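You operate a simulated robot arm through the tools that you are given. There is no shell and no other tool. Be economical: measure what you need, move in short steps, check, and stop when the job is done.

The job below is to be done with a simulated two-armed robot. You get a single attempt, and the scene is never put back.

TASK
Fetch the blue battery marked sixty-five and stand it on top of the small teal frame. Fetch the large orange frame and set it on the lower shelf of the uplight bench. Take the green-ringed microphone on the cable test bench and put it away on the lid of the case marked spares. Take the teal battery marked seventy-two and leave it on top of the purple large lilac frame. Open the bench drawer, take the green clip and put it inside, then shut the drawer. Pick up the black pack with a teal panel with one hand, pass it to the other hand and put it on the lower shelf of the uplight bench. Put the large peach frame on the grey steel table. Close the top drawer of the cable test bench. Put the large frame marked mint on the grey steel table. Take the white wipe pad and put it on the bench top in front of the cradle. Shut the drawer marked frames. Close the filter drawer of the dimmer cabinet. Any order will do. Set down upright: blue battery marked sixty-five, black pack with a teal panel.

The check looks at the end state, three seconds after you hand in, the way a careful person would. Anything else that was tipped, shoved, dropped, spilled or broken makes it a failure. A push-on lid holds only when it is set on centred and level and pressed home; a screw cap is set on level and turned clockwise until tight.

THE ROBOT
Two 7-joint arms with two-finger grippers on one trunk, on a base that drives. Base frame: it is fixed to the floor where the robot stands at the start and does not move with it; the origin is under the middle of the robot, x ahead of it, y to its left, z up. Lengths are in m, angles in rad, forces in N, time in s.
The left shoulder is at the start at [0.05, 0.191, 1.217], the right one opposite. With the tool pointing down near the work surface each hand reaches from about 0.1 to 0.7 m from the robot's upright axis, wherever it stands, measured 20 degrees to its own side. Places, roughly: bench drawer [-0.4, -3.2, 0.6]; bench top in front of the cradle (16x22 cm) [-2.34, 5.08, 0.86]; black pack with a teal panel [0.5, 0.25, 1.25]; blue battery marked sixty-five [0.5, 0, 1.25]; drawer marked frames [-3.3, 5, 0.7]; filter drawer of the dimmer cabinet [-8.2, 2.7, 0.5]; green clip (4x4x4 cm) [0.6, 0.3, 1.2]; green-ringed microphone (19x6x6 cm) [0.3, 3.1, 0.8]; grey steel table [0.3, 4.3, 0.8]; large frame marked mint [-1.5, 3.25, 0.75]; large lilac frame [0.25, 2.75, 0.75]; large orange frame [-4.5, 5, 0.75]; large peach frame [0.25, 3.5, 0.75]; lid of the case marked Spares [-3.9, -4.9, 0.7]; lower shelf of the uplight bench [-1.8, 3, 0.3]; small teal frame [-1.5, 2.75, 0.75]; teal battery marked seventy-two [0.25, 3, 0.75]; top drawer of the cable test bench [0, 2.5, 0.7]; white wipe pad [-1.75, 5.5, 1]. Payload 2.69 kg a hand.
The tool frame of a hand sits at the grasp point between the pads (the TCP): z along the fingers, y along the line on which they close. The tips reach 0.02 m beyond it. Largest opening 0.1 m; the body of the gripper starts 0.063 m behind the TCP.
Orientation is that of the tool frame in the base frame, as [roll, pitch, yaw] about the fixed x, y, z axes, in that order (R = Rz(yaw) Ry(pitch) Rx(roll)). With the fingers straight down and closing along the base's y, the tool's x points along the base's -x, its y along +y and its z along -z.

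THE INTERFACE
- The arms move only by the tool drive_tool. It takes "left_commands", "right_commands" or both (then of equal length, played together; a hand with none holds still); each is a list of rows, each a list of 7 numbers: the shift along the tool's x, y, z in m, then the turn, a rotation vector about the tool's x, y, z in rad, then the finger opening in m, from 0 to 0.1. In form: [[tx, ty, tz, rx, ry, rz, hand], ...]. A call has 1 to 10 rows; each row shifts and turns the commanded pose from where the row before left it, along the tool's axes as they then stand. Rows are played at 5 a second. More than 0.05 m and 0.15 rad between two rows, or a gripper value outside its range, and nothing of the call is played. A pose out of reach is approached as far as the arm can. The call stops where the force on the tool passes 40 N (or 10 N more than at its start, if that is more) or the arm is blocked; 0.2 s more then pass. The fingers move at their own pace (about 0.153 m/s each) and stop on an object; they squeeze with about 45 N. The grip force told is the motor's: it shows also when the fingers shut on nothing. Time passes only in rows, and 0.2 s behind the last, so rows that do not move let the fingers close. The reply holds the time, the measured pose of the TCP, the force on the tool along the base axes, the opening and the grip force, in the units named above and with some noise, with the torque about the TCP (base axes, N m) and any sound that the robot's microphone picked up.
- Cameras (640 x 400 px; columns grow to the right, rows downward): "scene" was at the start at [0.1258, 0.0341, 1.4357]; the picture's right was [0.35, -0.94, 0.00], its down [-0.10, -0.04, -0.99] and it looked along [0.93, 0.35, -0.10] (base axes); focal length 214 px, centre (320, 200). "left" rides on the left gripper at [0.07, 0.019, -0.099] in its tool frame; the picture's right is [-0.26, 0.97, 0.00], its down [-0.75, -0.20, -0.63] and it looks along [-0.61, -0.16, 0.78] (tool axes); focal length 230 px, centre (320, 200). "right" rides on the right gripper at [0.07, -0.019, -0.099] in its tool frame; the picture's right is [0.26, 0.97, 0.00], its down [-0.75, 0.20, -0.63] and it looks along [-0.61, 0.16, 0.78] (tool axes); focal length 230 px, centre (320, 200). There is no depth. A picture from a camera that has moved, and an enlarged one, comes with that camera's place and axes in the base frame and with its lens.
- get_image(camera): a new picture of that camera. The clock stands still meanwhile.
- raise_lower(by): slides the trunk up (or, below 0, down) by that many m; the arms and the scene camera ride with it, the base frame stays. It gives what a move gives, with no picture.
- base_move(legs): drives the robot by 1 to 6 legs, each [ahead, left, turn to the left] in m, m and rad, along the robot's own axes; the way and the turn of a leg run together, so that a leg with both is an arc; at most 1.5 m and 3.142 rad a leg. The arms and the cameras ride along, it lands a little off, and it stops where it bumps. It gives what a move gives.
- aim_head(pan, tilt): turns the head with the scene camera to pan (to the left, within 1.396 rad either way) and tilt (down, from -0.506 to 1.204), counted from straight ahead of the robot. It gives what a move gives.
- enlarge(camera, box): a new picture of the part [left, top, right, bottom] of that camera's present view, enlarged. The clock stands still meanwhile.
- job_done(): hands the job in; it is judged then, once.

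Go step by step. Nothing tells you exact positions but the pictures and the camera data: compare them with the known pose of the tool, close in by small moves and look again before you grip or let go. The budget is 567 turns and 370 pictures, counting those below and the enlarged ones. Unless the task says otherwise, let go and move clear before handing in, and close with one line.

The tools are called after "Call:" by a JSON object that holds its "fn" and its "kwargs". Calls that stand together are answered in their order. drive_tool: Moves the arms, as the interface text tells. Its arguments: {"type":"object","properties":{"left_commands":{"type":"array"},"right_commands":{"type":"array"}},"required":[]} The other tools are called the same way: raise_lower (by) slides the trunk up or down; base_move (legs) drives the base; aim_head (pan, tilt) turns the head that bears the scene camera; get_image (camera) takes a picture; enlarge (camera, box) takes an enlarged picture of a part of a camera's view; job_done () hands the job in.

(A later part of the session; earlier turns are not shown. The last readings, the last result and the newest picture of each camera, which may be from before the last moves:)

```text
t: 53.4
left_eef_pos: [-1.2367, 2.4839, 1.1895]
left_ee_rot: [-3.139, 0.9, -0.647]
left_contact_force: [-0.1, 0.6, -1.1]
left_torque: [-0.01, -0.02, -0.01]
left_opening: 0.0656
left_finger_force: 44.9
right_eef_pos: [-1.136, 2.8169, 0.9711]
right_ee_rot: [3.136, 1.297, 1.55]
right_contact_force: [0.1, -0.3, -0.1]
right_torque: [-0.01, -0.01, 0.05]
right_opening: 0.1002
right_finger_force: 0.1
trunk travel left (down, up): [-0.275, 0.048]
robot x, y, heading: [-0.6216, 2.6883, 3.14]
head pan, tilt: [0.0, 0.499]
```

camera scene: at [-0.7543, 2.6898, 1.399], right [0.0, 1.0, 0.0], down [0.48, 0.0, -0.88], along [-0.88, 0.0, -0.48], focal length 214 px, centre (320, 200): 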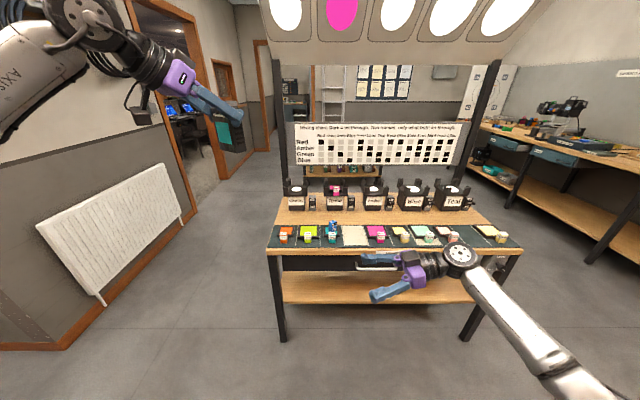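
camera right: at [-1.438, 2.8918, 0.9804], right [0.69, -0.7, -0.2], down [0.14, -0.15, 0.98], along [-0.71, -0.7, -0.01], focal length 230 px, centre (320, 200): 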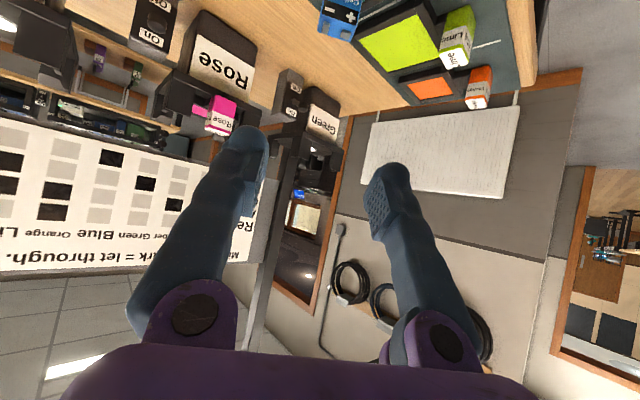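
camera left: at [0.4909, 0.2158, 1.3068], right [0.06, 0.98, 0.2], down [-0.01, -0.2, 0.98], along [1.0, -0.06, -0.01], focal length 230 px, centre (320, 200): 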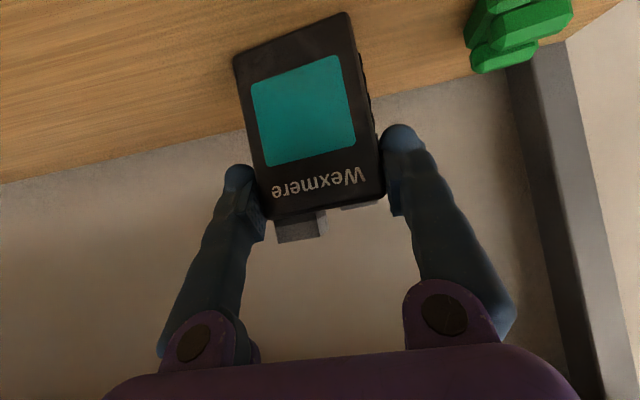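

Call:
{"fn": "drive_tool", "kwargs": {"left_commands": [[0.0093, -0.0455, -0.0117, 0, 0, 0, 0.04], [0.0093, -0.0455, -0.0117, 0, 0, 0, 0.04], [0.0093, -0.0455, -0.0117, 0, 0, 0, 0.04], [0.0093, -0.0455, -0.0117, 0, 0, 0, 0.04], [0.0093, -0.0455, -0.0117, 0, 0, 0, 0.04], [0, 0, 0, 0.1172, 0, 0.0932, 0.04], [0, 0, 0, 0.1172, 0, 0.0932, 0.04], [0, 0, 0, 0.1172, 0, 0.0932, 0.04], [0, 0, 0, 0.1172, 0, 0.0932, 0.04], [0, 0, 0, 0.1172, 0, 0.0932, 0.04]]}}

Call:
{"fn": "get_image", "kwargs": {"camera": "scene"}}

```text
t: 55.6
left_eef_pos: [-1.0108, 2.6274, 1.1952]
left_ee_rot: [3.139, 0.882, -1.295]
left_contact_force: [-0.9, -0.1, -1.7]
left_torque: [-0.01, 0.03, 0.03]
left_opening: 0.0656
left_finger_force: 45.2
left hand out of reach, approached as far as the arm can: row 10
right_eef_pos: [-1.1353, 2.818, 0.9715]
right_ee_rot: [3.139, 1.298, 1.55]
right_contact_force: [0.4, -0.3, -0.1]
right_torque: [0.02, 0.02, -0.04]
right_opening: 0.0999
right_finger_force: 0.1
trunk travel left (down, up): [-0.275, 0.048]
robot x, y, heading: [-0.6219, 2.6869, 3.14]
head pan, tilt: [0.0, 0.499]
```

```text
337 pictures are left
camera scene: at [-0.7545, 2.6905, 1.399], right [0.0, 1.0, 0.0], down [0.48, 0.0, -0.88], along [-0.88, 0.0, -0.48], focal length 214 px, centre (320, 200)
```

scene: 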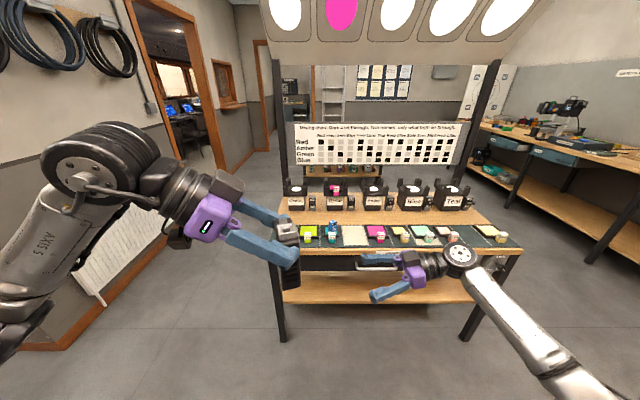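

The left arm holds the pack facing right at yaw -1.295. I bring the right hand opposite it, low on the pack's back, to a pre-grasp 10 cm away.

Call:
{"fn": "drive_tool", "kwargs": {"right_commands": [[0, 0, 0, -0.1426, 0, -0.0396, 0.1], [0, 0, 0, -0.1426, 0, -0.0396, 0.1], [-0.0398, 0.0136, 0.0123, 0, 0, 0, 0.1], [-0.0398, 0.0136, 0.0123, 0, 0, 0, 0.1], [-0.0398, 0.0136, 0.0123, 0, 0, 0, 0.1], [-0.0398, 0.0136, 0.0123, 0, 0, 0, 0.1], [-0.0398, 0.0136, 0.0123, 0, 0, 0, 0.1], [0, 0, 0, 0, 0, 0, 0.1]]}}

Call:
{"fn": "aim_head", "kwargs": {"pan": 0.0, "tilt": 0.8}}

Call:
{"fn": "get_image", "kwargs": {"camera": "scene"}}

Call:
{"fn": "get_image", "kwargs": {"camera": "right"}}

Call:
{"fn": "get_image", "kwargs": {"camera": "left"}}

```text
t: 57.4
left_eef_pos: [-1.01, 2.6274, 1.1958]
left_ee_rot: [3.139, 0.885, -1.291]
left_contact_force: [-0.4, 1.2, -1.0]
left_torque: [-0.05, 0.01, 0.0]
left_opening: 0.0654
left_finger_force: 44.7
right_eef_pos: [-1.0388, 2.7262, 1.1453]
right_ee_rot: [3.137, 1.298, 1.845]
right_contact_force: [0.6, -0.1, -0.5]
right_torque: [-0.03, 0.05, 0.02]
right_opening: 0.0997
right_finger_force: 0.0
trunk travel left (down, up): [-0.275, 0.048]
robot x, y, heading: [-0.6239, 2.6882, 3.141]
head pan, tilt: [0.0, 0.499]
```

```text
t: 58.2
left_eef_pos: [-1.0086, 2.6276, 1.1954]
left_ee_rot: [3.14, 0.885, -1.292]
left_contact_force: [0.3, -0.5, -2.1]
left_torque: [-0.03, 0.04, -0.01]
left_opening: 0.0652
left_finger_force: 45.0
right_eef_pos: [-1.0379, 2.7265, 1.1464]
right_ee_rot: [3.139, 1.298, 1.848]
right_contact_force: [0.2, 0.3, -0.5]
right_torque: [0.01, -0.01, -0.02]
right_opening: 0.0999
right_finger_force: 0.1
trunk travel left (down, up): [-0.275, 0.048]
robot x, y, heading: [-0.6229, 2.6847, 3.137]
head pan, tilt: [0.0, 0.799]
```

```text
336 pictures are left
camera scene: at [-0.744, 2.6897, 1.3731], right [0.0, 1.0, 0.0], down [0.72, 0.0, -0.7], along [-0.7, 0.0, -0.72], focal length 214 px, centre (320, 200)
```

scene: 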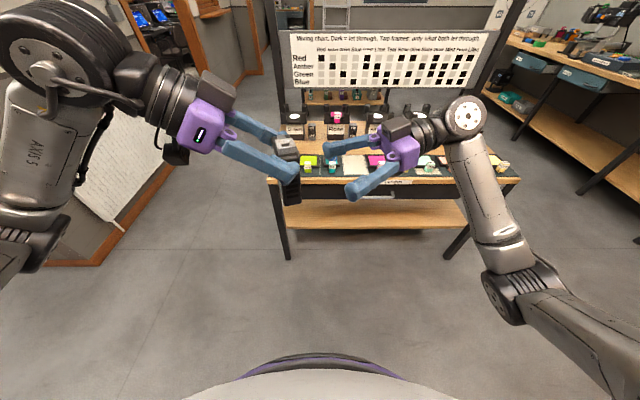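

```text
335 pictures are left
camera right: at [-1.0885, 2.83, 1.1076], right [0.91, 0.33, -0.25], down [0.08, 0.44, 0.89], along [0.41, -0.83, 0.38], focal length 230 px, centre (320, 200)
```

right: 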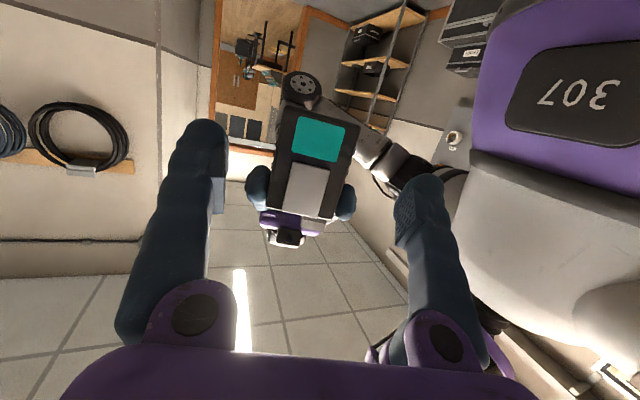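

```text
334 pictures are left
camera left: at [-0.9946, 2.5067, 1.2042], right [-0.97, -0.11, 0.2], down [0.2, 0.04, 0.98], along [-0.12, 0.99, -0.02], focal length 230 px, centre (320, 200)
```

left: 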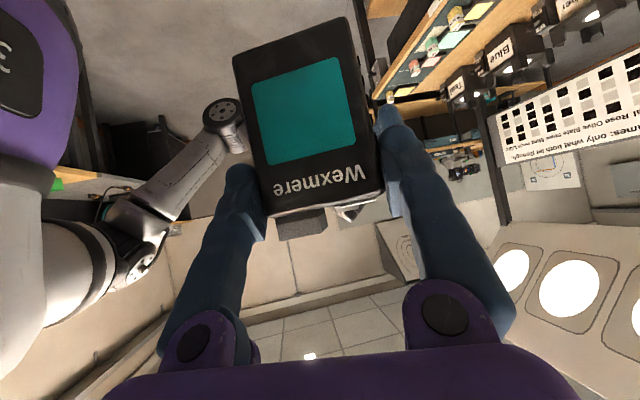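

The pack lines up between the right fingers. Advance the last 10 cm and check before closing.

Call:
{"fn": "drive_tool", "kwargs": {"right_commands": [[-0.0066, 0, 0.0236, 0, 0, 0, 0.1], [-0.0066, 0, 0.0236, 0, 0, 0, 0.1], [-0.0066, 0, 0.0236, 0, 0, 0, 0.1], [-0.0066, 0, 0.0236, 0, 0, 0, 0.1], [0, 0, 0, 0, 0, 0, 0.1]]}}

Call:
{"fn": "get_image", "kwargs": {"camera": "right"}}

Call:
{"fn": "enlarge", "kwargs": {"camera": "scene", "box": [220, 90, 380, 190]}}

Call:
{"fn": "get_image", "kwargs": {"camera": "left"}}

```text
t: 59.4
left_eef_pos: [-1.0093, 2.6271, 1.195]
left_ee_rot: [3.141, 0.887, -1.294]
left_contact_force: [-0.7, 0.1, -1.3]
left_torque: [0.0, 0.0, 0.01]
left_opening: 0.0652
left_finger_force: 44.6
right_eef_pos: [-1.0103, 2.6361, 1.1429]
right_ee_rot: [3.136, 1.298, 1.847]
right_contact_force: [0.3, 0.8, 0.7]
right_torque: [0.0, -0.02, 0.02]
right_opening: 0.0999
right_finger_force: 0.1
trunk travel left (down, up): [-0.275, 0.048]
robot x, y, heading: [-0.6213, 2.6867, 3.141]
head pan, tilt: [0.0, 0.799]
```

```text
333 pictures are left
camera right: at [-1.0602, 2.7399, 1.1053], right [0.91, 0.33, -0.25], down [0.08, 0.44, 0.89], along [0.41, -0.83, 0.38], focal length 230 px, centre (320, 200)
```

right: 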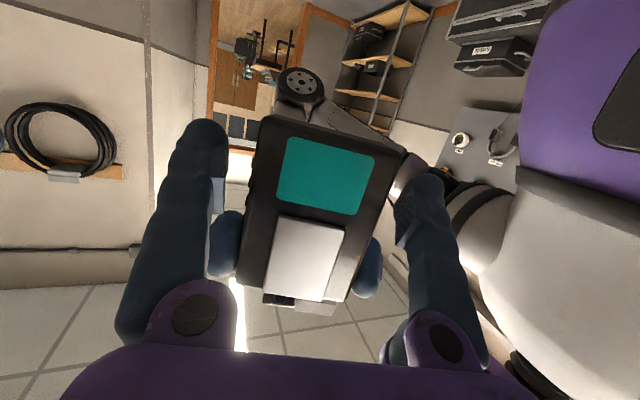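

```text
4.00 times, centred on (300, 140) of scene
camera zoom: at [-0.744, 2.69, 1.373], right [0.0, 1.0, 0.0], down [0.72, 0.0, -0.7], along [-0.7, 0.0, -0.72], focal length 858 px, centre (400, 440)
```

zoom: 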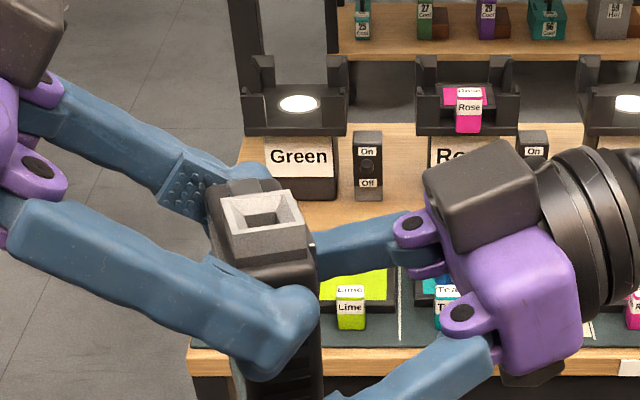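

```text
331 pictures are left
camera left: at [-0.9946, 2.5069, 1.2042], right [-0.97, -0.11, 0.2], down [0.2, 0.04, 0.98], along [-0.12, 0.99, -0.02], focal length 230 px, centre (320, 200)
```

left: 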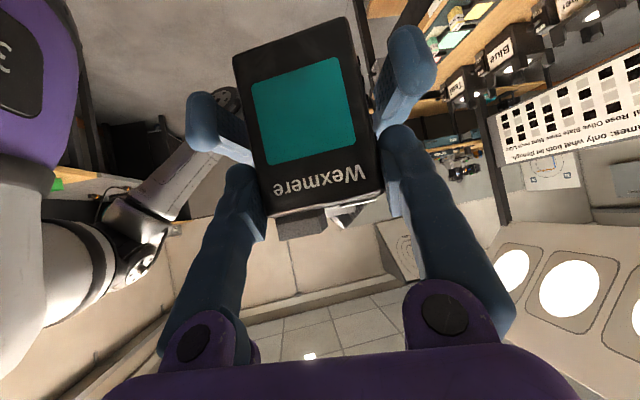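

Well placed, fingers clear of each other. Close the right hand.

Call:
{"fn": "drive_tool", "kwargs": {"right_commands": [[0, 0, 0, 0, 0, 0, 0.05], [0, 0, 0, 0, 0, 0, 0.04], [0, 0, 0, 0, 0, 0, 0.04]]}}

```text
t: 60.2
left_eef_pos: [-1.0094, 2.6277, 1.195]
left_ee_rot: [-3.141, 0.885, -1.293]
left_contact_force: [7.9, 5.6, -2.1]
left_torque: [0.17, -0.19, 0.01]
left_opening: 0.0655
left_finger_force: 45.1
right_eef_pos: [-1.0118, 2.637, 1.1442]
right_ee_rot: [3.137, 1.299, 1.845]
right_contact_force: [-8.0, -7.2, 0.5]
right_torque: [0.13, -0.2, -0.13]
right_opening: 0.0673
right_finger_force: 45.3
trunk travel left (down, up): [-0.275, 0.048]
robot x, y, heading: [-0.6234, 2.6918, 3.141]
head pan, tilt: [0.0, 0.799]
```

Right grips the pack. Open the left and withdraw it.

Call:
{"fn": "drive_tool", "kwargs": {"left_commands": [[0, 0, 0, 0, 0, 0, 0.09], [0, 0, 0, 0, 0, 0, 0.1], [0, 0, -0.03, 0, 0, 0, 0.1], [0, 0, -0.04, 0, 0, 0, 0.1], [0, 0, -0.04, 0, 0, 0, 0.1], [0, 0, -0.04, 0, 0, 0, 0.1]]}}

Call:
{"fn": "get_image", "kwargs": {"camera": "right"}}

Call:
{"fn": "get_image", "kwargs": {"camera": "scene"}}

```text
t: 61.6
left_eef_pos: [-0.9767, 2.5145, 1.2921]
left_ee_rot: [3.139, 0.886, -1.295]
left_contact_force: [0.1, -0.8, 0.0]
left_torque: [-0.01, 0.01, -0.01]
left_opening: 0.1001
left_finger_force: 0.0
right_eef_pos: [-1.0104, 2.6364, 1.1451]
right_ee_rot: [3.14, 1.298, 1.847]
right_contact_force: [-0.6, 0.6, 0.0]
right_torque: [-0.02, -0.01, 0.03]
right_opening: 0.0672
right_finger_force: 45.8
trunk travel left (down, up): [-0.275, 0.048]
robot x, y, heading: [-0.6207, 2.6884, 3.139]
head pan, tilt: [0.0, 0.799]
```

```text
330 pictures are left
camera right: at [-1.0601, 2.7398, 1.1053], right [0.91, 0.33, -0.25], down [0.08, 0.44, 0.89], along [0.41, -0.83, 0.38], focal length 230 px, centre (320, 200)
```

right: 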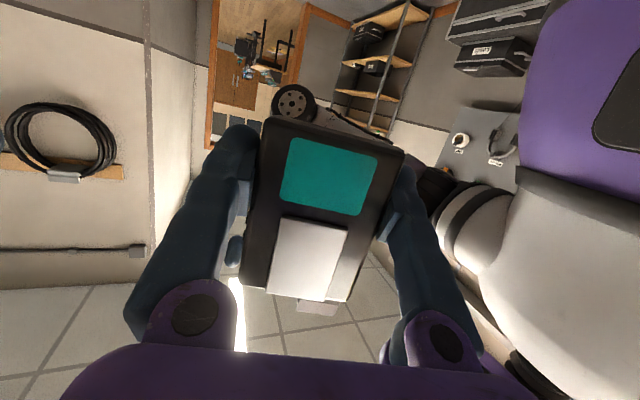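

```text
329 pictures are left
camera scene: at [-0.7437, 2.6894, 1.373], right [0.0, 1.0, 0.0], down [0.72, 0.0, -0.7], along [-0.7, 0.0, -0.72], focal length 214 px, centre (320, 200)
```

scene: 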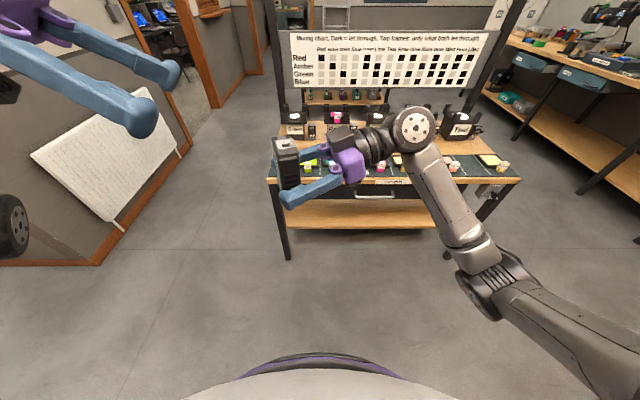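

The pack is in the right hand. Move it to the robot's right, turn it forward, and park the left hand; then lower the trunk.

Call:
{"fn": "drive_tool", "kwargs": {"right_commands": [[0.0118, -0.0082, -0.0424, 0, 0, 0, 0.04], [0.0118, -0.0082, -0.0424, 0, 0, 0, 0.04], [0.0118, -0.0082, -0.0424, 0, 0, 0, 0.04], [0.0118, -0.0082, -0.0424, 0, 0, 0, 0.04], [0.0118, -0.0082, -0.0424, 0, 0, 0, 0.04], [0, 0, 0, 0.1426, 0, 0.0396, 0.04], [0, 0, 0, 0.1426, 0, 0.0396, 0.04], [0, 0, 0, 0.1426, 0, 0.0396, 0.04], [0, 0, 0, 0.1426, 0, 0.0396, 0.04], [0, 0, 0, 0.1426, 0, 0.0396, 0.04]]}}

Call:
{"fn": "drive_tool", "kwargs": {"right_commands": [[0, 0, 0, 0.1426, 0, 0.0396, 0.04], [0, 0, 0, 0.1426, 0, 0.0396, 0.04], [0, 0, 0, 0.1426, 0, 0.0396, 0.04], [0, 0, 0, 0.1426, 0, 0.0396, 0.04], [0, 0, 0, 0.1426, 0, 0.0396, 0.04], [0, 0, 0, 0.1426, 0, 0.0396, 0.04], [0, 0, 0, 0.1426, 0, 0.0396, 0.04], [0, 0, 0, 0.07, 0, 0.0194, 0.04]]}}

Call:
{"fn": "raise_lower", "kwargs": {"by": -0.25}}

Call:
{"fn": "aim_head", "kwargs": {"pan": 0.0, "tilt": 0.6}}

Call:
{"fn": "get_image", "kwargs": {"camera": "scene"}}

```text
t: 63.8
left_eef_pos: [-0.9766, 2.5161, 1.2924]
left_ee_rot: [3.139, 0.884, -1.295]
left_contact_force: [0.0, -0.6, 0.3]
left_torque: [-0.02, 0.02, -0.01]
left_opening: 0.1
left_finger_force: 0.0
right_eef_pos: [-1.1113, 2.8365, 1.147]
right_ee_rot: [-3.14, 1.301, 1.108]
right_contact_force: [-0.5, 0.6, -1.2]
right_torque: [0.01, 0.03, 0.01]
right_opening: 0.067
right_finger_force: 45.2
trunk travel left (down, up): [-0.275, 0.048]
robot x, y, heading: [-0.6239, 2.6858, 3.141]
head pan, tilt: [0.0, 0.799]
```

```text
t: 65.6
left_eef_pos: [-0.9778, 2.515, 1.2915]
left_ee_rot: [3.139, 0.886, -1.291]
left_contact_force: [0.9, -0.3, 0.1]
left_torque: [0.01, 0.02, 0.0]
left_opening: 0.0999
left_finger_force: 0.1
right_eef_pos: [-1.1113, 2.8347, 1.1463]
right_ee_rot: [-3.139, 1.299, 0.005]
right_contact_force: [-0.1, -0.6, -0.8]
right_torque: [-0.02, -0.01, 0.04]
right_opening: 0.0673
right_finger_force: 45.1
trunk travel left (down, up): [-0.275, 0.048]
robot x, y, heading: [-0.6239, 2.6863, 3.143]
head pan, tilt: [0.0, 0.799]
```

```text
t: 68.2
left_eef_pos: [-0.9762, 2.5156, 1.0414]
left_ee_rot: [3.141, 0.885, -1.292]
left_contact_force: [-0.4, -0.1, -0.9]
left_torque: [0.01, 0.0, 0.0]
left_opening: 0.0998
left_finger_force: 0.1
right_eef_pos: [-1.1103, 2.8356, 0.8964]
right_ee_rot: [-3.137, 1.298, 0.008]
right_contact_force: [-0.1, 0.8, -1.1]
right_torque: [-0.01, 0.0, 0.0]
right_opening: 0.0673
right_finger_force: 44.8
trunk travel left (down, up): [-0.025, 0.298]
robot x, y, heading: [-0.6213, 2.6875, 3.14]
head pan, tilt: [0.0, 0.799]
```

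```text
t: 68.9
left_eef_pos: [-0.9772, 2.5156, 1.0416]
left_ee_rot: [3.14, 0.884, -1.292]
left_contact_force: [0.2, -0.7, 0.2]
left_torque: [0.01, -0.01, 0.0]
left_opening: 0.1001
left_finger_force: 0.1
right_eef_pos: [-1.1109, 2.8357, 0.8957]
right_ee_rot: [-3.137, 1.298, 0.008]
right_contact_force: [0.3, -0.3, -2.6]
right_torque: [0.0, -0.02, -0.03]
right_opening: 0.0672
right_finger_force: 45.0
trunk travel left (down, up): [-0.025, 0.298]
robot x, y, heading: [-0.6233, 2.6866, 3.141]
head pan, tilt: [0.0, 0.6]
```

```text
328 pictures are left
camera scene: at [-0.7516, 2.6898, 1.1399], right [0.0, 1.0, 0.0], down [0.57, 0.0, -0.82], along [-0.82, 0.0, -0.57], focal length 214 px, centre (320, 200)
```

scene: 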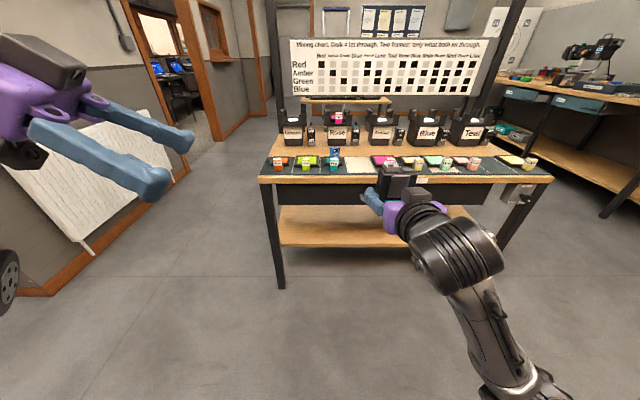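

Lower the right hand in front of the bench to about z 0.45 and look at the shelf.

Call:
{"fn": "drive_tool", "kwargs": {"right_commands": [[0.0477, 0, 0.0132, 0, 0, 0, 0.04], [0.0477, 0, 0.0132, 0, 0, 0, 0.04], [0.0477, 0, 0.0132, 0, 0, 0, 0.04], [0.0477, 0, 0.0132, 0, 0, 0, 0.04], [0.0477, 0, 0.0132, 0, 0, 0, 0.04], [0.0477, 0, 0.0132, 0, 0, 0, 0.04], [0.0477, 0, 0.0132, 0, 0, 0, 0.04], [0.0477, 0, 0.0132, 0, 0, 0, 0.04], [0.0477, 0, 0.0132, 0, 0, 0, 0.04]]}}

Call:
{"fn": "get_image", "kwargs": {"camera": "scene"}}

Call:
{"fn": "enlarge", "kwargs": {"camera": "scene", "box": [240, 140, 560, 340]}}

Call:
{"fn": "get_image", "kwargs": {"camera": "right"}}

```text
t: 70.7
left_eef_pos: [-0.977, 2.5148, 1.0415]
left_ee_rot: [3.14, 0.884, -1.291]
left_contact_force: [0.6, 0.5, -0.5]
left_torque: [0.0, 0.04, 0.02]
left_opening: 0.0999
left_finger_force: 0.1
right_eef_pos: [-1.0989, 2.8959, 0.4984]
right_ee_rot: [-2.535, 1.223, 0.637]
right_contact_force: [0.6, 0.5, -1.0]
right_torque: [0.05, -0.02, 0.0]
right_opening: 0.0668
right_finger_force: 45.0
trunk travel left (down, up): [-0.025, 0.298]
robot x, y, heading: [-0.6222, 2.6879, 3.14]
head pan, tilt: [0.0, 0.6]
stopped in row 8 (right hand): the arm was blocked; the commanded pose is now the measured one
```

```text
327 pictures are left
camera scene: at [-0.7515, 2.6896, 1.14], right [0.0, 1.0, 0.0], down [0.56, 0.0, -0.83], along [-0.83, 0.0, -0.56], focal length 214 px, centre (320, 200)
```

scene: 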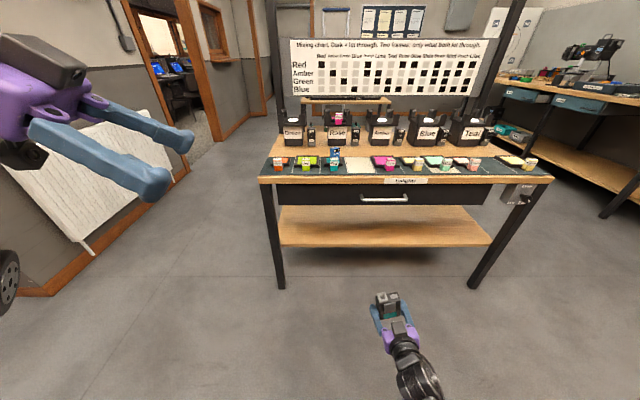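

```text
2.00 times, centred on (400, 240) of scene
camera zoom: at [-0.7515, 2.6896, 1.14], right [0.0, 1.0, 0.0], down [0.56, 0.0, -0.83], along [-0.83, 0.0, -0.56], focal length 429 px, centre (160, 120)
```

zoom: 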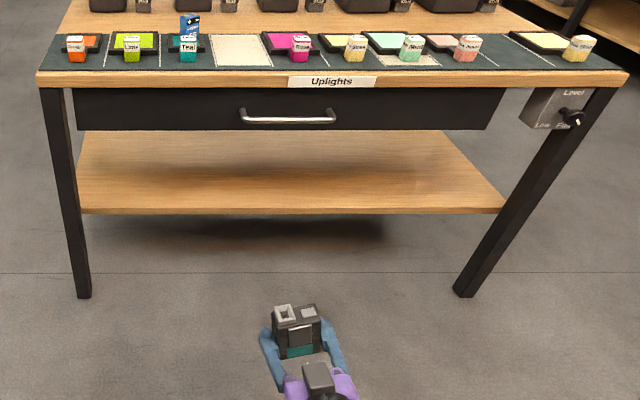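

```text
325 pictures are left
camera right: at [-0.9862, 2.9274, 0.4654], right [0.13, -0.89, -0.43], down [0.41, -0.35, 0.84], along [-0.9, -0.28, 0.32], focal length 230 px, centre (320, 200)
```

right: 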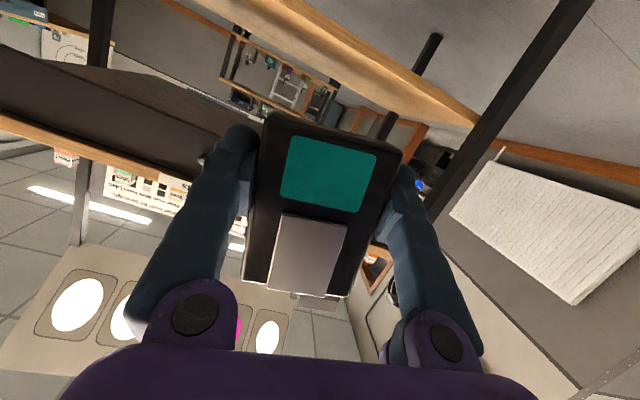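

The arm was blocked low and close-in (hand rolled a little). I lift it again, restore the level, and extend farther forward before going down.

Call:
{"fn": "drive_tool", "kwargs": {"right_commands": [[-0.047, -0.0098, -0.014, 0, 0, 0, 0.04], [-0.047, -0.0098, -0.014, 0, 0, 0, 0.04], [-0.047, -0.0098, -0.014, 0, 0, 0, 0.04], [0, 0, 0, 0, 0, 0.105, 0.04], [0, 0, 0, 0, 0, 0.105, 0.04], [-0.0114, 0, 0.041, 0, 0, 0, 0.04], [-0.0114, 0, 0.041, 0, 0, 0, 0.04], [-0.0114, 0, 0.041, 0, 0, 0, 0.04], [-0.0114, 0, 0.041, 0, 0, 0, 0.04], [0, 0, 0, 0, 0, 0, 0.04]]}}

Call:
{"fn": "raise_lower", "kwargs": {"by": -0.024}}

```text
t: 72.9
left_eef_pos: [-0.9774, 2.5145, 1.0424]
left_ee_rot: [3.141, 0.885, -1.291]
left_contact_force: [-0.3, -0.1, -0.3]
left_torque: [-0.02, 0.01, 0.0]
left_opening: 0.0999
left_finger_force: 0.0
right_eef_pos: [-1.2679, 2.8972, 0.6465]
right_ee_rot: [3.11, 1.289, -0.03]
right_contact_force: [0.0, -0.2, -1.3]
right_torque: [0.02, 0.02, 0.01]
right_opening: 0.0668
right_finger_force: 44.6
trunk travel left (down, up): [-0.025, 0.298]
robot x, y, heading: [-0.6189, 2.6884, 3.14]
head pan, tilt: [0.0, 0.6]
```

```text
t: 73.6
left_eef_pos: [-0.9767, 2.515, 1.0185]
left_ee_rot: [3.139, 0.884, -1.292]
left_contact_force: [-0.3, 0.3, 0.0]
left_torque: [0.01, -0.02, 0.01]
left_opening: 0.0999
left_finger_force: 0.0
right_eef_pos: [-1.2686, 2.897, 0.6233]
right_ee_rot: [3.112, 1.288, -0.029]
right_contact_force: [0.1, -1.0, -1.9]
right_torque: [-0.02, -0.03, 0.02]
right_opening: 0.0666
right_finger_force: 44.8
trunk travel left (down, up): [-0.001, 0.322]
robot x, y, heading: [-0.6209, 2.6902, 3.139]
head pan, tilt: [0.0, 0.6]
```

Call:
{"fn": "drive_tool", "kwargs": {"right_commands": [[0.0434, 0, 0.012, 0, 0, 0, 0.04], [0.0434, 0, 0.012, 0, 0, 0, 0.04], [0.0434, 0, 0.012, 0, 0, 0, 0.04], [0.0434, 0, 0.012, 0, 0, 0, 0.04], [0.0434, 0, 0.012, 0, 0, 0, 0.04]]}}

Call:
{"fn": "enlarge", "kwargs": {"camera": "scene", "box": [240, 140, 560, 340]}}

Call:
{"fn": "get_image", "kwargs": {"camera": "right"}}

```text
t: 75.0
left_eef_pos: [-0.9771, 2.5148, 1.0177]
left_ee_rot: [3.139, 0.886, -1.292]
left_contact_force: [0.0, 0.2, 0.3]
left_torque: [0.02, 0.01, 0.04]
left_opening: 0.0999
left_finger_force: 0.0
right_eef_pos: [-1.2524, 2.9338, 0.3819]
right_ee_rot: [-2.992, 1.263, 0.131]
right_contact_force: [-0.2, 0.4, -1.5]
right_torque: [-0.02, -0.01, -0.02]
right_opening: 0.0666
right_finger_force: 45.6
trunk travel left (down, up): [-0.001, 0.322]
robot x, y, heading: [-0.6243, 2.6911, 3.144]
head pan, tilt: [0.0, 0.6]
stopped in row 5 (right hand): the arm was blocked; the commanded pose is now the measured one
```

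```text
2.00 times, centred on (400, 240) of scene
camera zoom: at [-0.7518, 2.6898, 1.1159], right [0.0, 1.0, 0.0], down [0.57, 0.0, -0.82], along [-0.82, 0.0, -0.57], focal length 429 px, centre (160, 120)
```

zoom: 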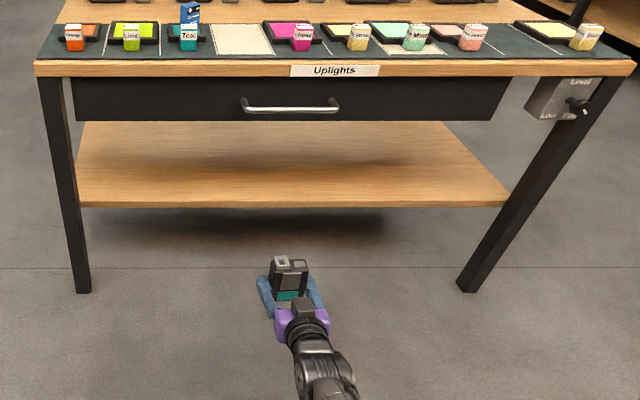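

```text
323 pictures are left
camera right: at [-1.1355, 2.9506, 0.3475], right [0.06, -0.95, -0.29], down [0.37, -0.25, 0.89], along [-0.93, -0.16, 0.34], focal length 230 px, centre (320, 200)
```

right: 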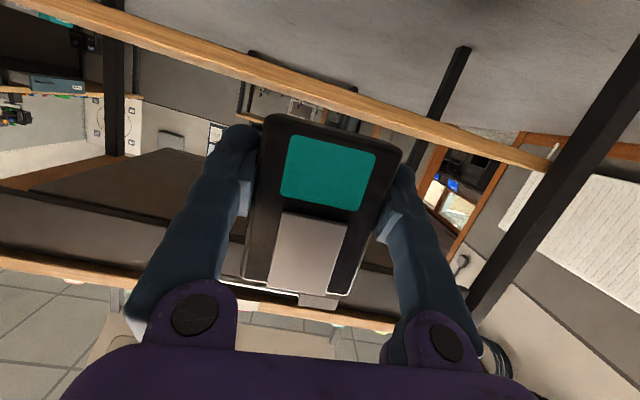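

The shelf top is about z 0.342, its front edge x≈-1.515. The arm reaches lower the farther out it is, so I extend 6 cm and test the needed height in the open.

Call:
{"fn": "drive_tool", "kwargs": {"right_commands": [[-0.02, 0, 0, 0, 0, 0, 0.04], [-0.012, 0, 0.04, 0, -0.03, 0.02, 0.04], [-0.012, 0, 0.04, 0, 0, 0.02, 0.04], [0.0145, 0, 0.004, 0, 0, 0, 0.04], [0.0145, 0, 0.004, 0, 0, 0, 0.04], [0.0145, 0, 0.004, 0, 0, 0, 0.04], [0, 0, 0, 0, 0, 0, 0.04]]}}

```text
t: 76.6
left_eef_pos: [-0.9775, 2.5157, 1.0182]
left_ee_rot: [3.141, 0.886, -1.293]
left_contact_force: [-0.7, -0.1, 0.2]
left_torque: [-0.03, 0.01, 0.02]
left_opening: 0.1002
left_finger_force: 0.1
right_eef_pos: [-1.3189, 2.923, 0.4206]
right_ee_rot: [-3.123, 1.298, -0.008]
right_contact_force: [0.0, 0.3, -1.9]
right_torque: [0.0, 0.02, -0.01]
right_opening: 0.0664
right_finger_force: 45.2
right hand out of reach, approached as far as the arm can: row 3, 4, 5, 6
trunk travel left (down, up): [-0.001, 0.322]
robot x, y, heading: [-0.6229, 2.6885, 3.14]
head pan, tilt: [0.0, 0.6]
```

Call:
{"fn": "drive_tool", "kwargs": {"right_commands": [[0.0056, 0.0108, -0.0203, 0, 0, 0, 0.04], [0.0056, 0.0108, -0.0203, 0, 0, 0, 0.04], [0.0056, 0.0108, -0.0203, 0, 0, 0, 0.04], [0.0056, 0.0108, -0.0203, 0, 0, 0, 0.04], [0.019, 0, 0.005, 0, 0, 0, 0.04], [0.019, 0, 0.005, 0, 0, 0, 0.04], [0.01, 0, 0.003, 0, 0, 0, 0.04], [0, 0, 0, 0, 0, 0, 0.04]]}}

```text
t: 77.6
left_eef_pos: [-0.9772, 2.5159, 1.0174]
left_ee_rot: [3.139, 0.884, -1.29]
left_contact_force: [0.1, 0.1, -0.8]
left_torque: [-0.04, 0.02, -0.05]
left_opening: 0.0998
left_finger_force: 0.0
right_eef_pos: [-1.3373, 2.9329, 0.5308]
right_ee_rot: [-2.503, 1.464, 0.575]
right_contact_force: [0.2, -0.6, -2.2]
right_torque: [-0.03, 0.0, 0.0]
right_opening: 0.0667
right_finger_force: 45.3
trunk travel left (down, up): [-0.001, 0.322]
robot x, y, heading: [-0.6234, 2.6871, 3.138]
head pan, tilt: [0.0, 0.6]
stopped in row 4 (right hand): the arm was blocked; the commanded pose is now the measured one
```

The arm shifted oddly; I check its configuration.

Call:
{"fn": "aim_head", "kwargs": {"pan": -0.3, "tilt": 0.9}}

Call:
{"fn": "get_image", "kwargs": {"camera": "scene"}}

```text
t: 78.4
left_eef_pos: [-0.9776, 2.5161, 1.0182]
left_ee_rot: [3.138, 0.886, -1.292]
left_contact_force: [-1.0, 0.5, 1.3]
left_torque: [-0.02, 0.01, 0.0]
left_opening: 0.0999
left_finger_force: 0.1
right_eef_pos: [-1.3365, 2.9323, 0.5306]
right_ee_rot: [-2.497, 1.465, 0.579]
right_contact_force: [0.2, 0.7, -2.1]
right_torque: [-0.01, -0.02, 0.01]
right_opening: 0.0664
right_finger_force: 45.3
trunk travel left (down, up): [-0.001, 0.322]
robot x, y, heading: [-0.6232, 2.6867, 3.137]
head pan, tilt: [-0.3, 0.901]
```

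```text
322 pictures are left
camera scene: at [-0.7355, 2.712, 1.0912], right [0.3, 0.95, 0.0], down [0.75, -0.23, -0.62], along [-0.59, 0.18, -0.78], focal length 214 px, centre (320, 200)
```

scene: 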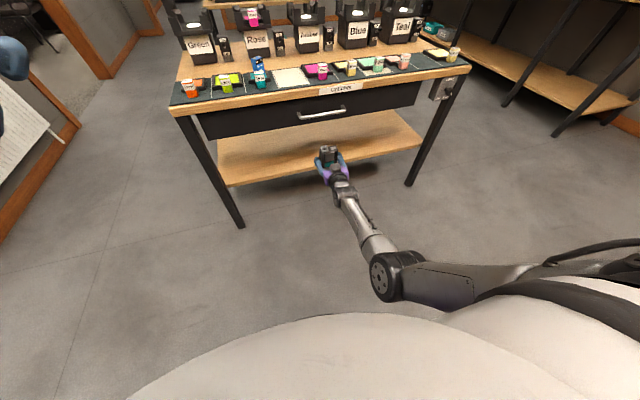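

The elbow was being stopped by the base body. I'll work more to the robot's right with the hand turned outward, testing the height in free space first.

Call:
{"fn": "drive_tool", "kwargs": {"right_commands": [[0, 0, 0, 0, 0.093, 0.03, 0.04], [0, 0, 0, 0, 0.093, 0.03, 0.04], [0, 0, 0, 0.1205, 0, 0.0334, 0.04], [0, 0, 0, 0.1205, 0, 0.0334, 0.04], [0, 0, 0, 0.1205, 0, 0.0334, 0.04], [0, 0, 0, 0.1205, 0, 0.0334, 0.04]]}}

Call:
{"fn": "drive_tool", "kwargs": {"right_commands": [[0.006, -0.0457, -0.0057, 0, 0, 0, 0.04], [0.006, -0.0457, -0.0057, 0, 0, 0, 0.04], [0.006, -0.0457, -0.0057, 0, 0, 0, 0.04], [0.006, -0.0457, -0.0057, 0, 0, 0, 0.04], [0.006, -0.0457, -0.0057, 0, 0, 0, 0.04], [0.006, -0.0457, -0.0057, 0, 0, 0, 0.04], [0.006, -0.0457, -0.0057, 0, 0, 0, 0.04]]}}

```text
t: 79.3
left_eef_pos: [-0.978, 2.5163, 1.0178]
left_ee_rot: [3.14, 0.886, -1.292]
left_contact_force: [0.3, -0.3, 0.9]
left_torque: [-0.01, 0.0, 0.03]
left_opening: 0.0996
left_finger_force: 0.0
right_eef_pos: [-1.3275, 3.0659, 0.5332]
right_ee_rot: [-2.502, 1.282, 0.321]
right_contact_force: [0.1, 0.5, -1.4]
right_torque: [0.01, 0.02, 0.03]
right_opening: 0.0667
right_finger_force: 45.3
right hand out of reach, approached as far as the arm can: row 4
trunk travel left (down, up): [-0.001, 0.322]
robot x, y, heading: [-0.624, 2.6864, 3.135]
head pan, tilt: [-0.3, 0.901]
stopped in row 4 (right hand): the arm was blocked; the commanded pose is now the measured one
```

```text
t: 80.9
left_eef_pos: [-0.9783, 2.5159, 1.0179]
left_ee_rot: [3.14, 0.884, -1.29]
left_contact_force: [0.5, 0.2, 0.5]
left_torque: [0.02, -0.01, 0.01]
left_opening: 0.1
left_finger_force: 0.0
right_eef_pos: [-1.1844, 3.3611, 0.5561]
right_ee_rot: [-2.506, 1.283, 0.319]
right_contact_force: [0.3, -0.3, -2.0]
right_torque: [0.02, 0.01, 0.0]
right_opening: 0.0661
right_finger_force: 45.0
trunk travel left (down, up): [-0.001, 0.322]
robot x, y, heading: [-0.6222, 2.6849, 3.139]
head pan, tilt: [-0.3, 0.901]
```

Call:
{"fn": "drive_tool", "kwargs": {"right_commands": [[0, 0, 0, 0, 0.04, 0.087, 0.04], [0, 0, 0, 0, 0, 0.087, 0.04], [0.0156, 0.0336, -0.0224, 0, 0, 0, 0.04], [0.0156, 0.0336, -0.0224, 0, 0, 0, 0.04], [0.0156, 0.0336, -0.0224, 0, 0, 0, 0.04], [0.0156, 0.0336, -0.0224, 0, 0, 0, 0.04], [0.0156, 0.0336, -0.0224, 0, 0, 0, 0.04], [0, 0, 0, 0, 0, 0, 0.04]]}}

Call:
{"fn": "get_image", "kwargs": {"camera": "scene"}}

```text
t: 82.7
left_eef_pos: [-0.9771, 2.5161, 1.0187]
left_ee_rot: [3.14, 0.885, -1.292]
left_contact_force: [-0.4, 0.2, 0.8]
left_torque: [0.0, -0.01, 0.02]
left_opening: 0.0999
left_finger_force: 0.0
right_eef_pos: [-1.121, 3.1591, 0.5117]
right_ee_rot: [-3.13, 1.299, -0.33]
right_contact_force: [-0.2, 0.6, -1.9]
right_torque: [-0.02, 0.01, 0.0]
right_opening: 0.0662
right_finger_force: 44.9
trunk travel left (down, up): [-0.001, 0.322]
robot x, y, heading: [-0.6271, 2.6878, 3.139]
head pan, tilt: [-0.3, 0.901]
```

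```text
321 pictures are left
camera scene: at [-0.7355, 2.7123, 1.0911], right [0.3, 0.95, 0.0], down [0.75, -0.23, -0.62], along [-0.59, 0.19, -0.78], focal length 214 px, centre (320, 200)
```

scene: 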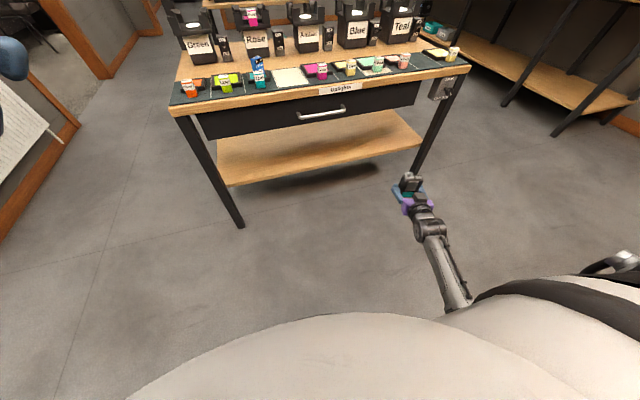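

Orientation is clean here. Test lowering to 0.36.

Call:
{"fn": "drive_tool", "kwargs": {"right_commands": [[0.0361, 0, 0.01, 0, 0, 0, 0.04], [0.0361, 0, 0.01, 0, 0, 0, 0.04], [0.0361, 0, 0.01, 0, 0, 0, 0.04], [0.0361, 0, 0.01, 0, 0, 0, 0.04], [0, 0, 0, 0, 0, 0, 0.04]]}}

```text
t: 83.9
left_eef_pos: [-0.977, 2.5163, 1.0176]
left_ee_rot: [3.141, 0.884, -1.291]
left_contact_force: [0.1, 0.3, -0.2]
left_torque: [-0.01, -0.01, 0.0]
left_opening: 0.0999
left_finger_force: 0.0
right_eef_pos: [-1.1231, 3.1605, 0.3609]
right_ee_rot: [-3.134, 1.302, -0.331]
right_contact_force: [0.5, 0.0, -1.5]
right_torque: [0.0, 0.03, -0.02]
right_opening: 0.0661
right_finger_force: 45.8
trunk travel left (down, up): [-0.001, 0.322]
robot x, y, heading: [-0.6188, 2.688, 3.137]
head pan, tilt: [-0.3, 0.901]
```

It reaches. Raise 4 cm, then drive the base forward so the pack is over the shelf.

Call:
{"fn": "drive_tool", "kwargs": {"right_commands": [[-0.0385, 0, -0.0107, 0, 0, 0, 0.04], [0, 0, 0, 0, 0, 0, 0.04]]}}

Call:
{"fn": "base_move", "kwargs": {"legs": [[0.38, 0, 0]]}}

Call:
{"fn": "get_image", "kwargs": {"camera": "right"}}

Call:
{"fn": "get_image", "kwargs": {"camera": "scene"}}

```text
t: 84.5
left_eef_pos: [-0.9771, 2.5166, 1.0177]
left_ee_rot: [3.14, 0.885, -1.295]
left_contact_force: [0.0, -0.6, 0.1]
left_torque: [-0.02, -0.01, 0.01]
left_opening: 0.1
left_finger_force: 0.0
right_eef_pos: [-1.1231, 3.1581, 0.4012]
right_ee_rot: [-3.133, 1.3, -0.333]
right_contact_force: [0.0, -0.8, -2.6]
right_torque: [-0.04, -0.03, 0.01]
right_opening: 0.0662
right_finger_force: 44.9
trunk travel left (down, up): [-0.001, 0.322]
robot x, y, heading: [-0.6234, 2.6896, 3.14]
head pan, tilt: [-0.3, 0.901]
```

```text
t: 86.9
left_eef_pos: [-1.3594, 2.5195, 1.0187]
left_ee_rot: [3.141, 0.886, -1.295]
left_contact_force: [0.2, -0.1, 0.8]
left_torque: [0.0, -0.01, 0.0]
left_opening: 0.0999
left_finger_force: 0.1
right_eef_pos: [-1.5037, 3.1606, 0.4029]
right_ee_rot: [-3.132, 1.299, -0.337]
right_contact_force: [0.5, -0.7, -1.8]
right_torque: [-0.02, -0.03, 0.0]
right_opening: 0.0658
right_finger_force: 44.9
trunk travel left (down, up): [-0.001, 0.322]
robot x, y, heading: [-1.0031, 2.6918, 3.136]
head pan, tilt: [-0.3, 0.901]
```

```text
320 pictures are left
camera right: at [-1.3903, 3.1398, 0.3638], right [-0.26, -0.93, -0.25], down [0.31, -0.33, 0.89], along [-0.91, 0.15, 0.38], focal length 230 px, centre (320, 200)
```

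right: 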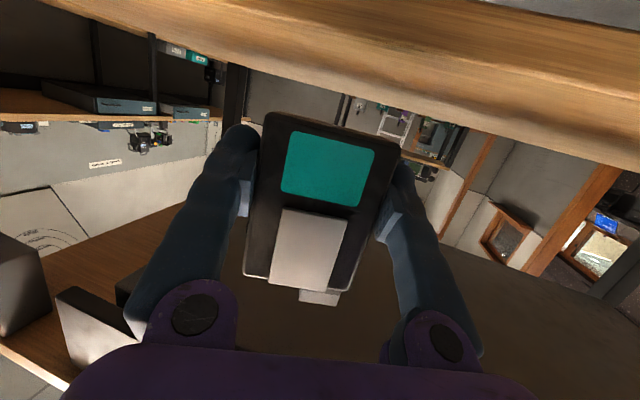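

```text
319 pictures are left
camera scene: at [-1.1166, 2.7145, 1.0911], right [0.3, 0.95, 0.0], down [0.75, -0.24, -0.62], along [-0.59, 0.19, -0.78], focal length 214 px, centre (320, 200)
```

scene: 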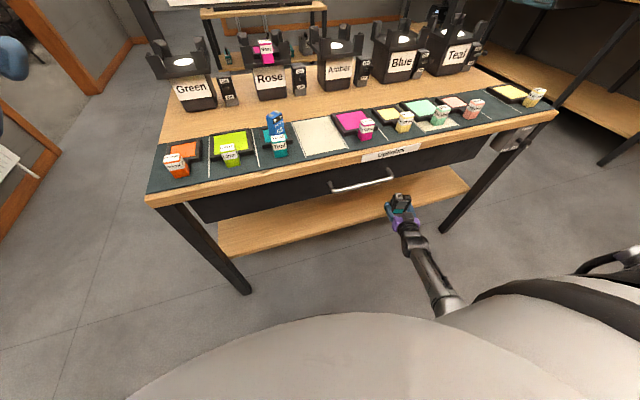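

The shelf top is just below the camera as expected. Drive 7 cm more.

Call:
{"fn": "base_move", "kwargs": {"legs": [[0.07, 0, 0]]}}

Call:
{"fn": "drive_tool", "kwargs": {"right_commands": [[0.0145, 0, 0.004, 0, 0, 0, 0.04], [0.0048, 0, 0.0013, 0, 0, 0, 0.04], [0.0048, 0, 0.0013, 0, 0, 0, 0.04], [0, 0, 0, 0, 0, 0, 0.04]]}}

Call:
{"fn": "enlarge", "kwargs": {"camera": "scene", "box": [300, 130, 500, 255]}}

```text
t: 87.9
left_eef_pos: [-1.4313, 2.5206, 1.0175]
left_ee_rot: [3.139, 0.886, -1.298]
left_contact_force: [-0.1, -0.7, -0.3]
left_torque: [0.0, -0.03, 0.02]
left_opening: 0.1001
left_finger_force: 0.0
right_eef_pos: [-1.5732, 3.1636, 0.4022]
right_ee_rot: [-3.133, 1.299, -0.34]
right_contact_force: [-0.8, -0.4, -1.4]
right_torque: [0.02, 0.0, -0.03]
right_opening: 0.0662
right_finger_force: 44.5
trunk travel left (down, up): [-0.001, 0.322]
robot x, y, heading: [-1.08, 2.6922, 3.133]
head pan, tilt: [-0.3, 0.901]
```

```text
t: 88.9
left_eef_pos: [-1.4297, 2.5196, 1.0188]
left_ee_rot: [3.14, 0.884, -1.297]
left_contact_force: [0.3, 0.7, -0.7]
left_torque: [0.02, -0.05, -0.03]
left_opening: 0.0999
left_finger_force: 0.0
right_eef_pos: [-1.5734, 3.1646, 0.3776]
right_ee_rot: [-3.134, 1.299, -0.339]
right_contact_force: [-0.2, 0.7, -0.9]
right_torque: [-0.02, -0.01, 0.01]
right_opening: 0.0663
right_finger_force: 44.3
trunk travel left (down, up): [-0.001, 0.322]
robot x, y, heading: [-1.0768, 2.6886, 3.137]
head pan, tilt: [-0.3, 0.901]
```

```text
3.20 times, centred on (400, 192) of scene
camera zoom: at [-1.1875, 2.7153, 1.0911], right [0.3, 0.95, 0.0], down [0.75, -0.24, -0.62], along [-0.59, 0.19, -0.78], focal length 686 px, centre (64, 224)
```

zoom: 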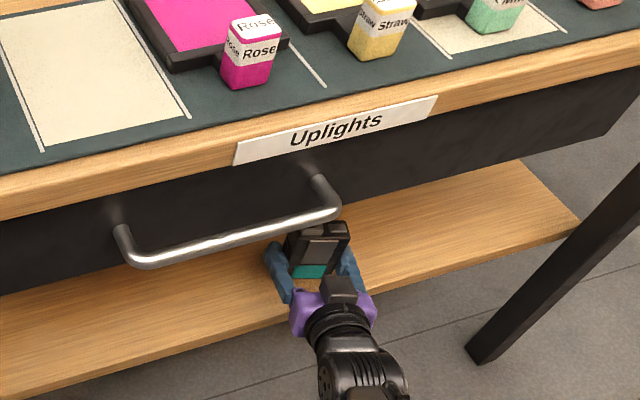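

Call:
{"fn": "drive_tool", "kwargs": {"right_commands": [[0.0029, 0, 0.0008, 0, 0, 0, 0.04], [0.0029, 0, 0.0008, 0, 0, 0, 0.04], [0, 0, 0, 0, 0, 0, 0.04]]}}

```text
t: 89.7
left_eef_pos: [-1.4311, 2.5207, 1.0176]
left_ee_rot: [3.14, 0.885, -1.299]
left_contact_force: [0.0, -0.3, -0.2]
left_torque: [0.01, -0.01, 0.01]
left_opening: 0.1001
left_finger_force: 0.0
right_eef_pos: [-1.5731, 3.1642, 0.3702]
right_ee_rot: [-3.135, 1.3, -0.338]
right_contact_force: [0.3, -0.2, -1.6]
right_torque: [-0.01, -0.02, 0.01]
right_opening: 0.0658
right_finger_force: 44.9
trunk travel left (down, up): [-0.001, 0.322]
robot x, y, heading: [-1.0747, 2.6889, 3.132]
head pan, tilt: [-0.3, 0.901]
```

Call:
{"fn": "drive_tool", "kwargs": {"right_commands": [[0.0029, 0, 0.0008, 0, 0, 0, 0.04], [0.0029, 0, 0.0008, 0, 0, 0, 0.04], [0, 0, 0, 0, 0, 0, 0.04]]}}

Call:
{"fn": "get_image", "kwargs": {"camera": "right"}}

```text
t: 90.5
left_eef_pos: [-1.4308, 2.5204, 1.0181]
left_ee_rot: [3.141, 0.884, -1.299]
left_contact_force: [0.3, 0.5, 0.2]
left_torque: [0.01, 0.0, 0.01]
left_opening: 0.0999
left_finger_force: 0.1
right_eef_pos: [-1.5717, 3.1645, 0.3642]
right_ee_rot: [-3.134, 1.3, -0.339]
right_contact_force: [0.0, 0.0, -1.1]
right_torque: [0.0, -0.02, 0.0]
right_opening: 0.066
right_finger_force: 45.0
trunk travel left (down, up): [-0.001, 0.322]
robot x, y, heading: [-1.077, 2.6881, 3.133]
head pan, tilt: [-0.3, 0.901]
```

```text
317 pictures are left
camera right: at [-1.4594, 3.1423, 0.3263], right [-0.26, -0.93, -0.25], down [0.31, -0.33, 0.89], along [-0.91, 0.16, 0.38], focal length 230 px, centre (320, 200)
```

right: 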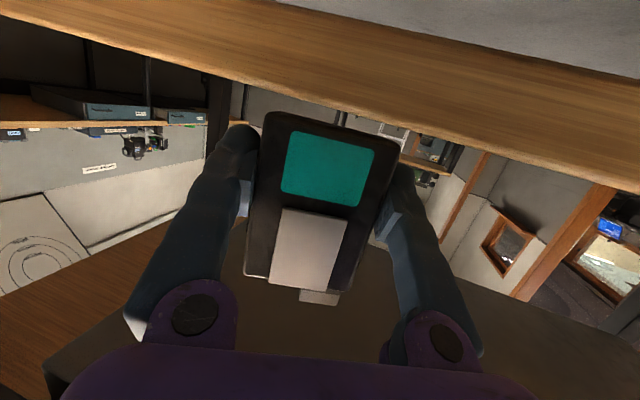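

The shelf top is nearer 0.327. Continue lowering gently.

Call:
{"fn": "drive_tool", "kwargs": {"right_commands": [[0.0029, 0, 0.0008, 0, 0, 0, 0.04], [0.0029, 0, 0.0008, 0, 0, 0, 0.04], [0, 0, 0, 0, 0, 0, 0.04]]}}

```text
t: 91.3
left_eef_pos: [-1.4319, 2.5208, 1.0192]
left_ee_rot: [3.139, 0.884, -1.298]
left_contact_force: [-0.8, -0.3, 0.1]
left_torque: [0.02, 0.01, -0.01]
left_opening: 0.0998
left_finger_force: 0.0
right_eef_pos: [-1.5724, 3.1639, 0.3587]
right_ee_rot: [-3.132, 1.3, -0.337]
right_contact_force: [-0.2, -0.9, -1.4]
right_torque: [0.02, -0.02, -0.02]
right_opening: 0.0658
right_finger_force: 45.2
trunk travel left (down, up): [-0.001, 0.322]
robot x, y, heading: [-1.0721, 2.6898, 3.131]
head pan, tilt: [-0.3, 0.901]
```

Call:
{"fn": "drive_tool", "kwargs": {"right_commands": [[0.0029, 0, 0.0008, 0, 0, 0, 0.04], [0.0019, 0, 0.0005, 0, 0, 0, 0.04], [0, 0, 0, 0, 0, 0, 0.04]]}}

Call:
{"fn": "get_image", "kwargs": {"camera": "right"}}

```text
t: 92.1
left_eef_pos: [-1.4284, 2.5195, 1.0191]
left_ee_rot: [3.139, 0.887, -1.3]
left_contact_force: [-0.3, -0.1, -0.5]
left_torque: [0.02, 0.02, 0.03]
left_opening: 0.1
left_finger_force: 0.1
right_eef_pos: [-1.574, 3.1637, 0.3584]
right_ee_rot: [-3.136, 1.307, -0.34]
right_contact_force: [0.6, -2.9, 14.4]
right_torque: [-0.62, -0.04, 0.06]
right_opening: 0.0657
right_finger_force: 44.3
trunk travel left (down, up): [-0.001, 0.322]
robot x, y, heading: [-1.0709, 2.6897, 3.127]
head pan, tilt: [-0.3, 0.901]
```

```text
316 pictures are left
camera right: at [-1.4609, 3.1422, 0.3182], right [-0.27, -0.93, -0.25], down [0.32, -0.33, 0.89], along [-0.91, 0.16, 0.39], focal length 230 px, centre (320, 200)
```

right: 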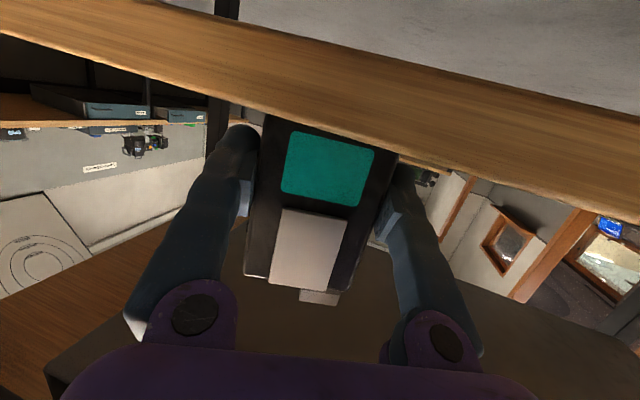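

Contact (14 N) on one bottom corner; a slight roll correction, then settle and release.

Call:
{"fn": "drive_tool", "kwargs": {"right_commands": [[0, 0, 0, 0, 0, 0.025, 0.04], [0.0015, 0, 0.0004, 0, 0, 0, 0.04], [0, 0, 0, 0, 0, 0, 0.04]]}}

```text
t: 92.9
left_eef_pos: [-1.4299, 2.5197, 1.0191]
left_ee_rot: [3.139, 0.887, -1.301]
left_contact_force: [-0.6, -1.0, 0.1]
left_torque: [-0.03, 0.0, 0.01]
left_opening: 0.1001
left_finger_force: 0.1
right_eef_pos: [-1.5747, 3.1644, 0.357]
right_ee_rot: [3.068, 1.307, -0.425]
right_contact_force: [1.3, 0.6, 23.7]
right_torque: [0.71, -0.53, -0.04]
right_opening: 0.0659
right_finger_force: 45.1
trunk travel left (down, up): [-0.001, 0.322]
robot x, y, heading: [-1.0699, 2.6901, 3.128]
head pan, tilt: [-0.3, 0.901]
```

Call:
{"fn": "drive_tool", "kwargs": {"right_commands": [[-0.001, 0, 0, 0, 0, -0.012, 0.04], [0, 0, 0, 0, 0, 0, 0.04], [0, 0, 0, 0, 0, 0, 0.08], [0, 0, 0, 0, 0, 0, 0.095], [0, 0, 0, 0, 0, 0, 0.095]]}}

Call:
{"fn": "get_image", "kwargs": {"camera": "right"}}

```text
t: 94.1
left_eef_pos: [-1.4307, 2.519, 1.0171]
left_ee_rot: [3.141, 0.884, -1.298]
left_contact_force: [-0.8, -0.3, -0.6]
left_torque: [-0.01, 0.01, 0.03]
left_opening: 0.0999
left_finger_force: 0.1
right_eef_pos: [-1.5727, 3.1633, 0.3527]
right_ee_rot: [3.103, 1.299, -0.388]
right_contact_force: [0.7, 0.1, 0.0]
right_torque: [0.03, -0.03, 0.0]
right_opening: 0.0947
right_finger_force: 0.0
trunk travel left (down, up): [-0.001, 0.322]
robot x, y, heading: [-1.0739, 2.6912, 3.133]
head pan, tilt: [-0.3, 0.901]
```

```text
315 pictures are left
camera right: at [-1.4589, 3.1407, 0.3147], right [-0.27, -0.93, -0.24], down [0.32, -0.32, 0.89], along [-0.91, 0.16, 0.38], focal length 230 px, centre (320, 200)
```

right: 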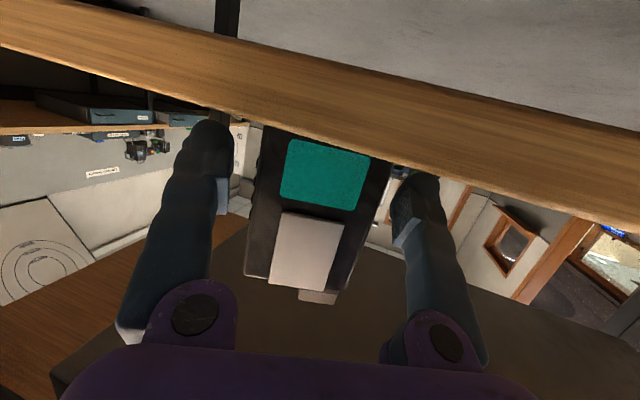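

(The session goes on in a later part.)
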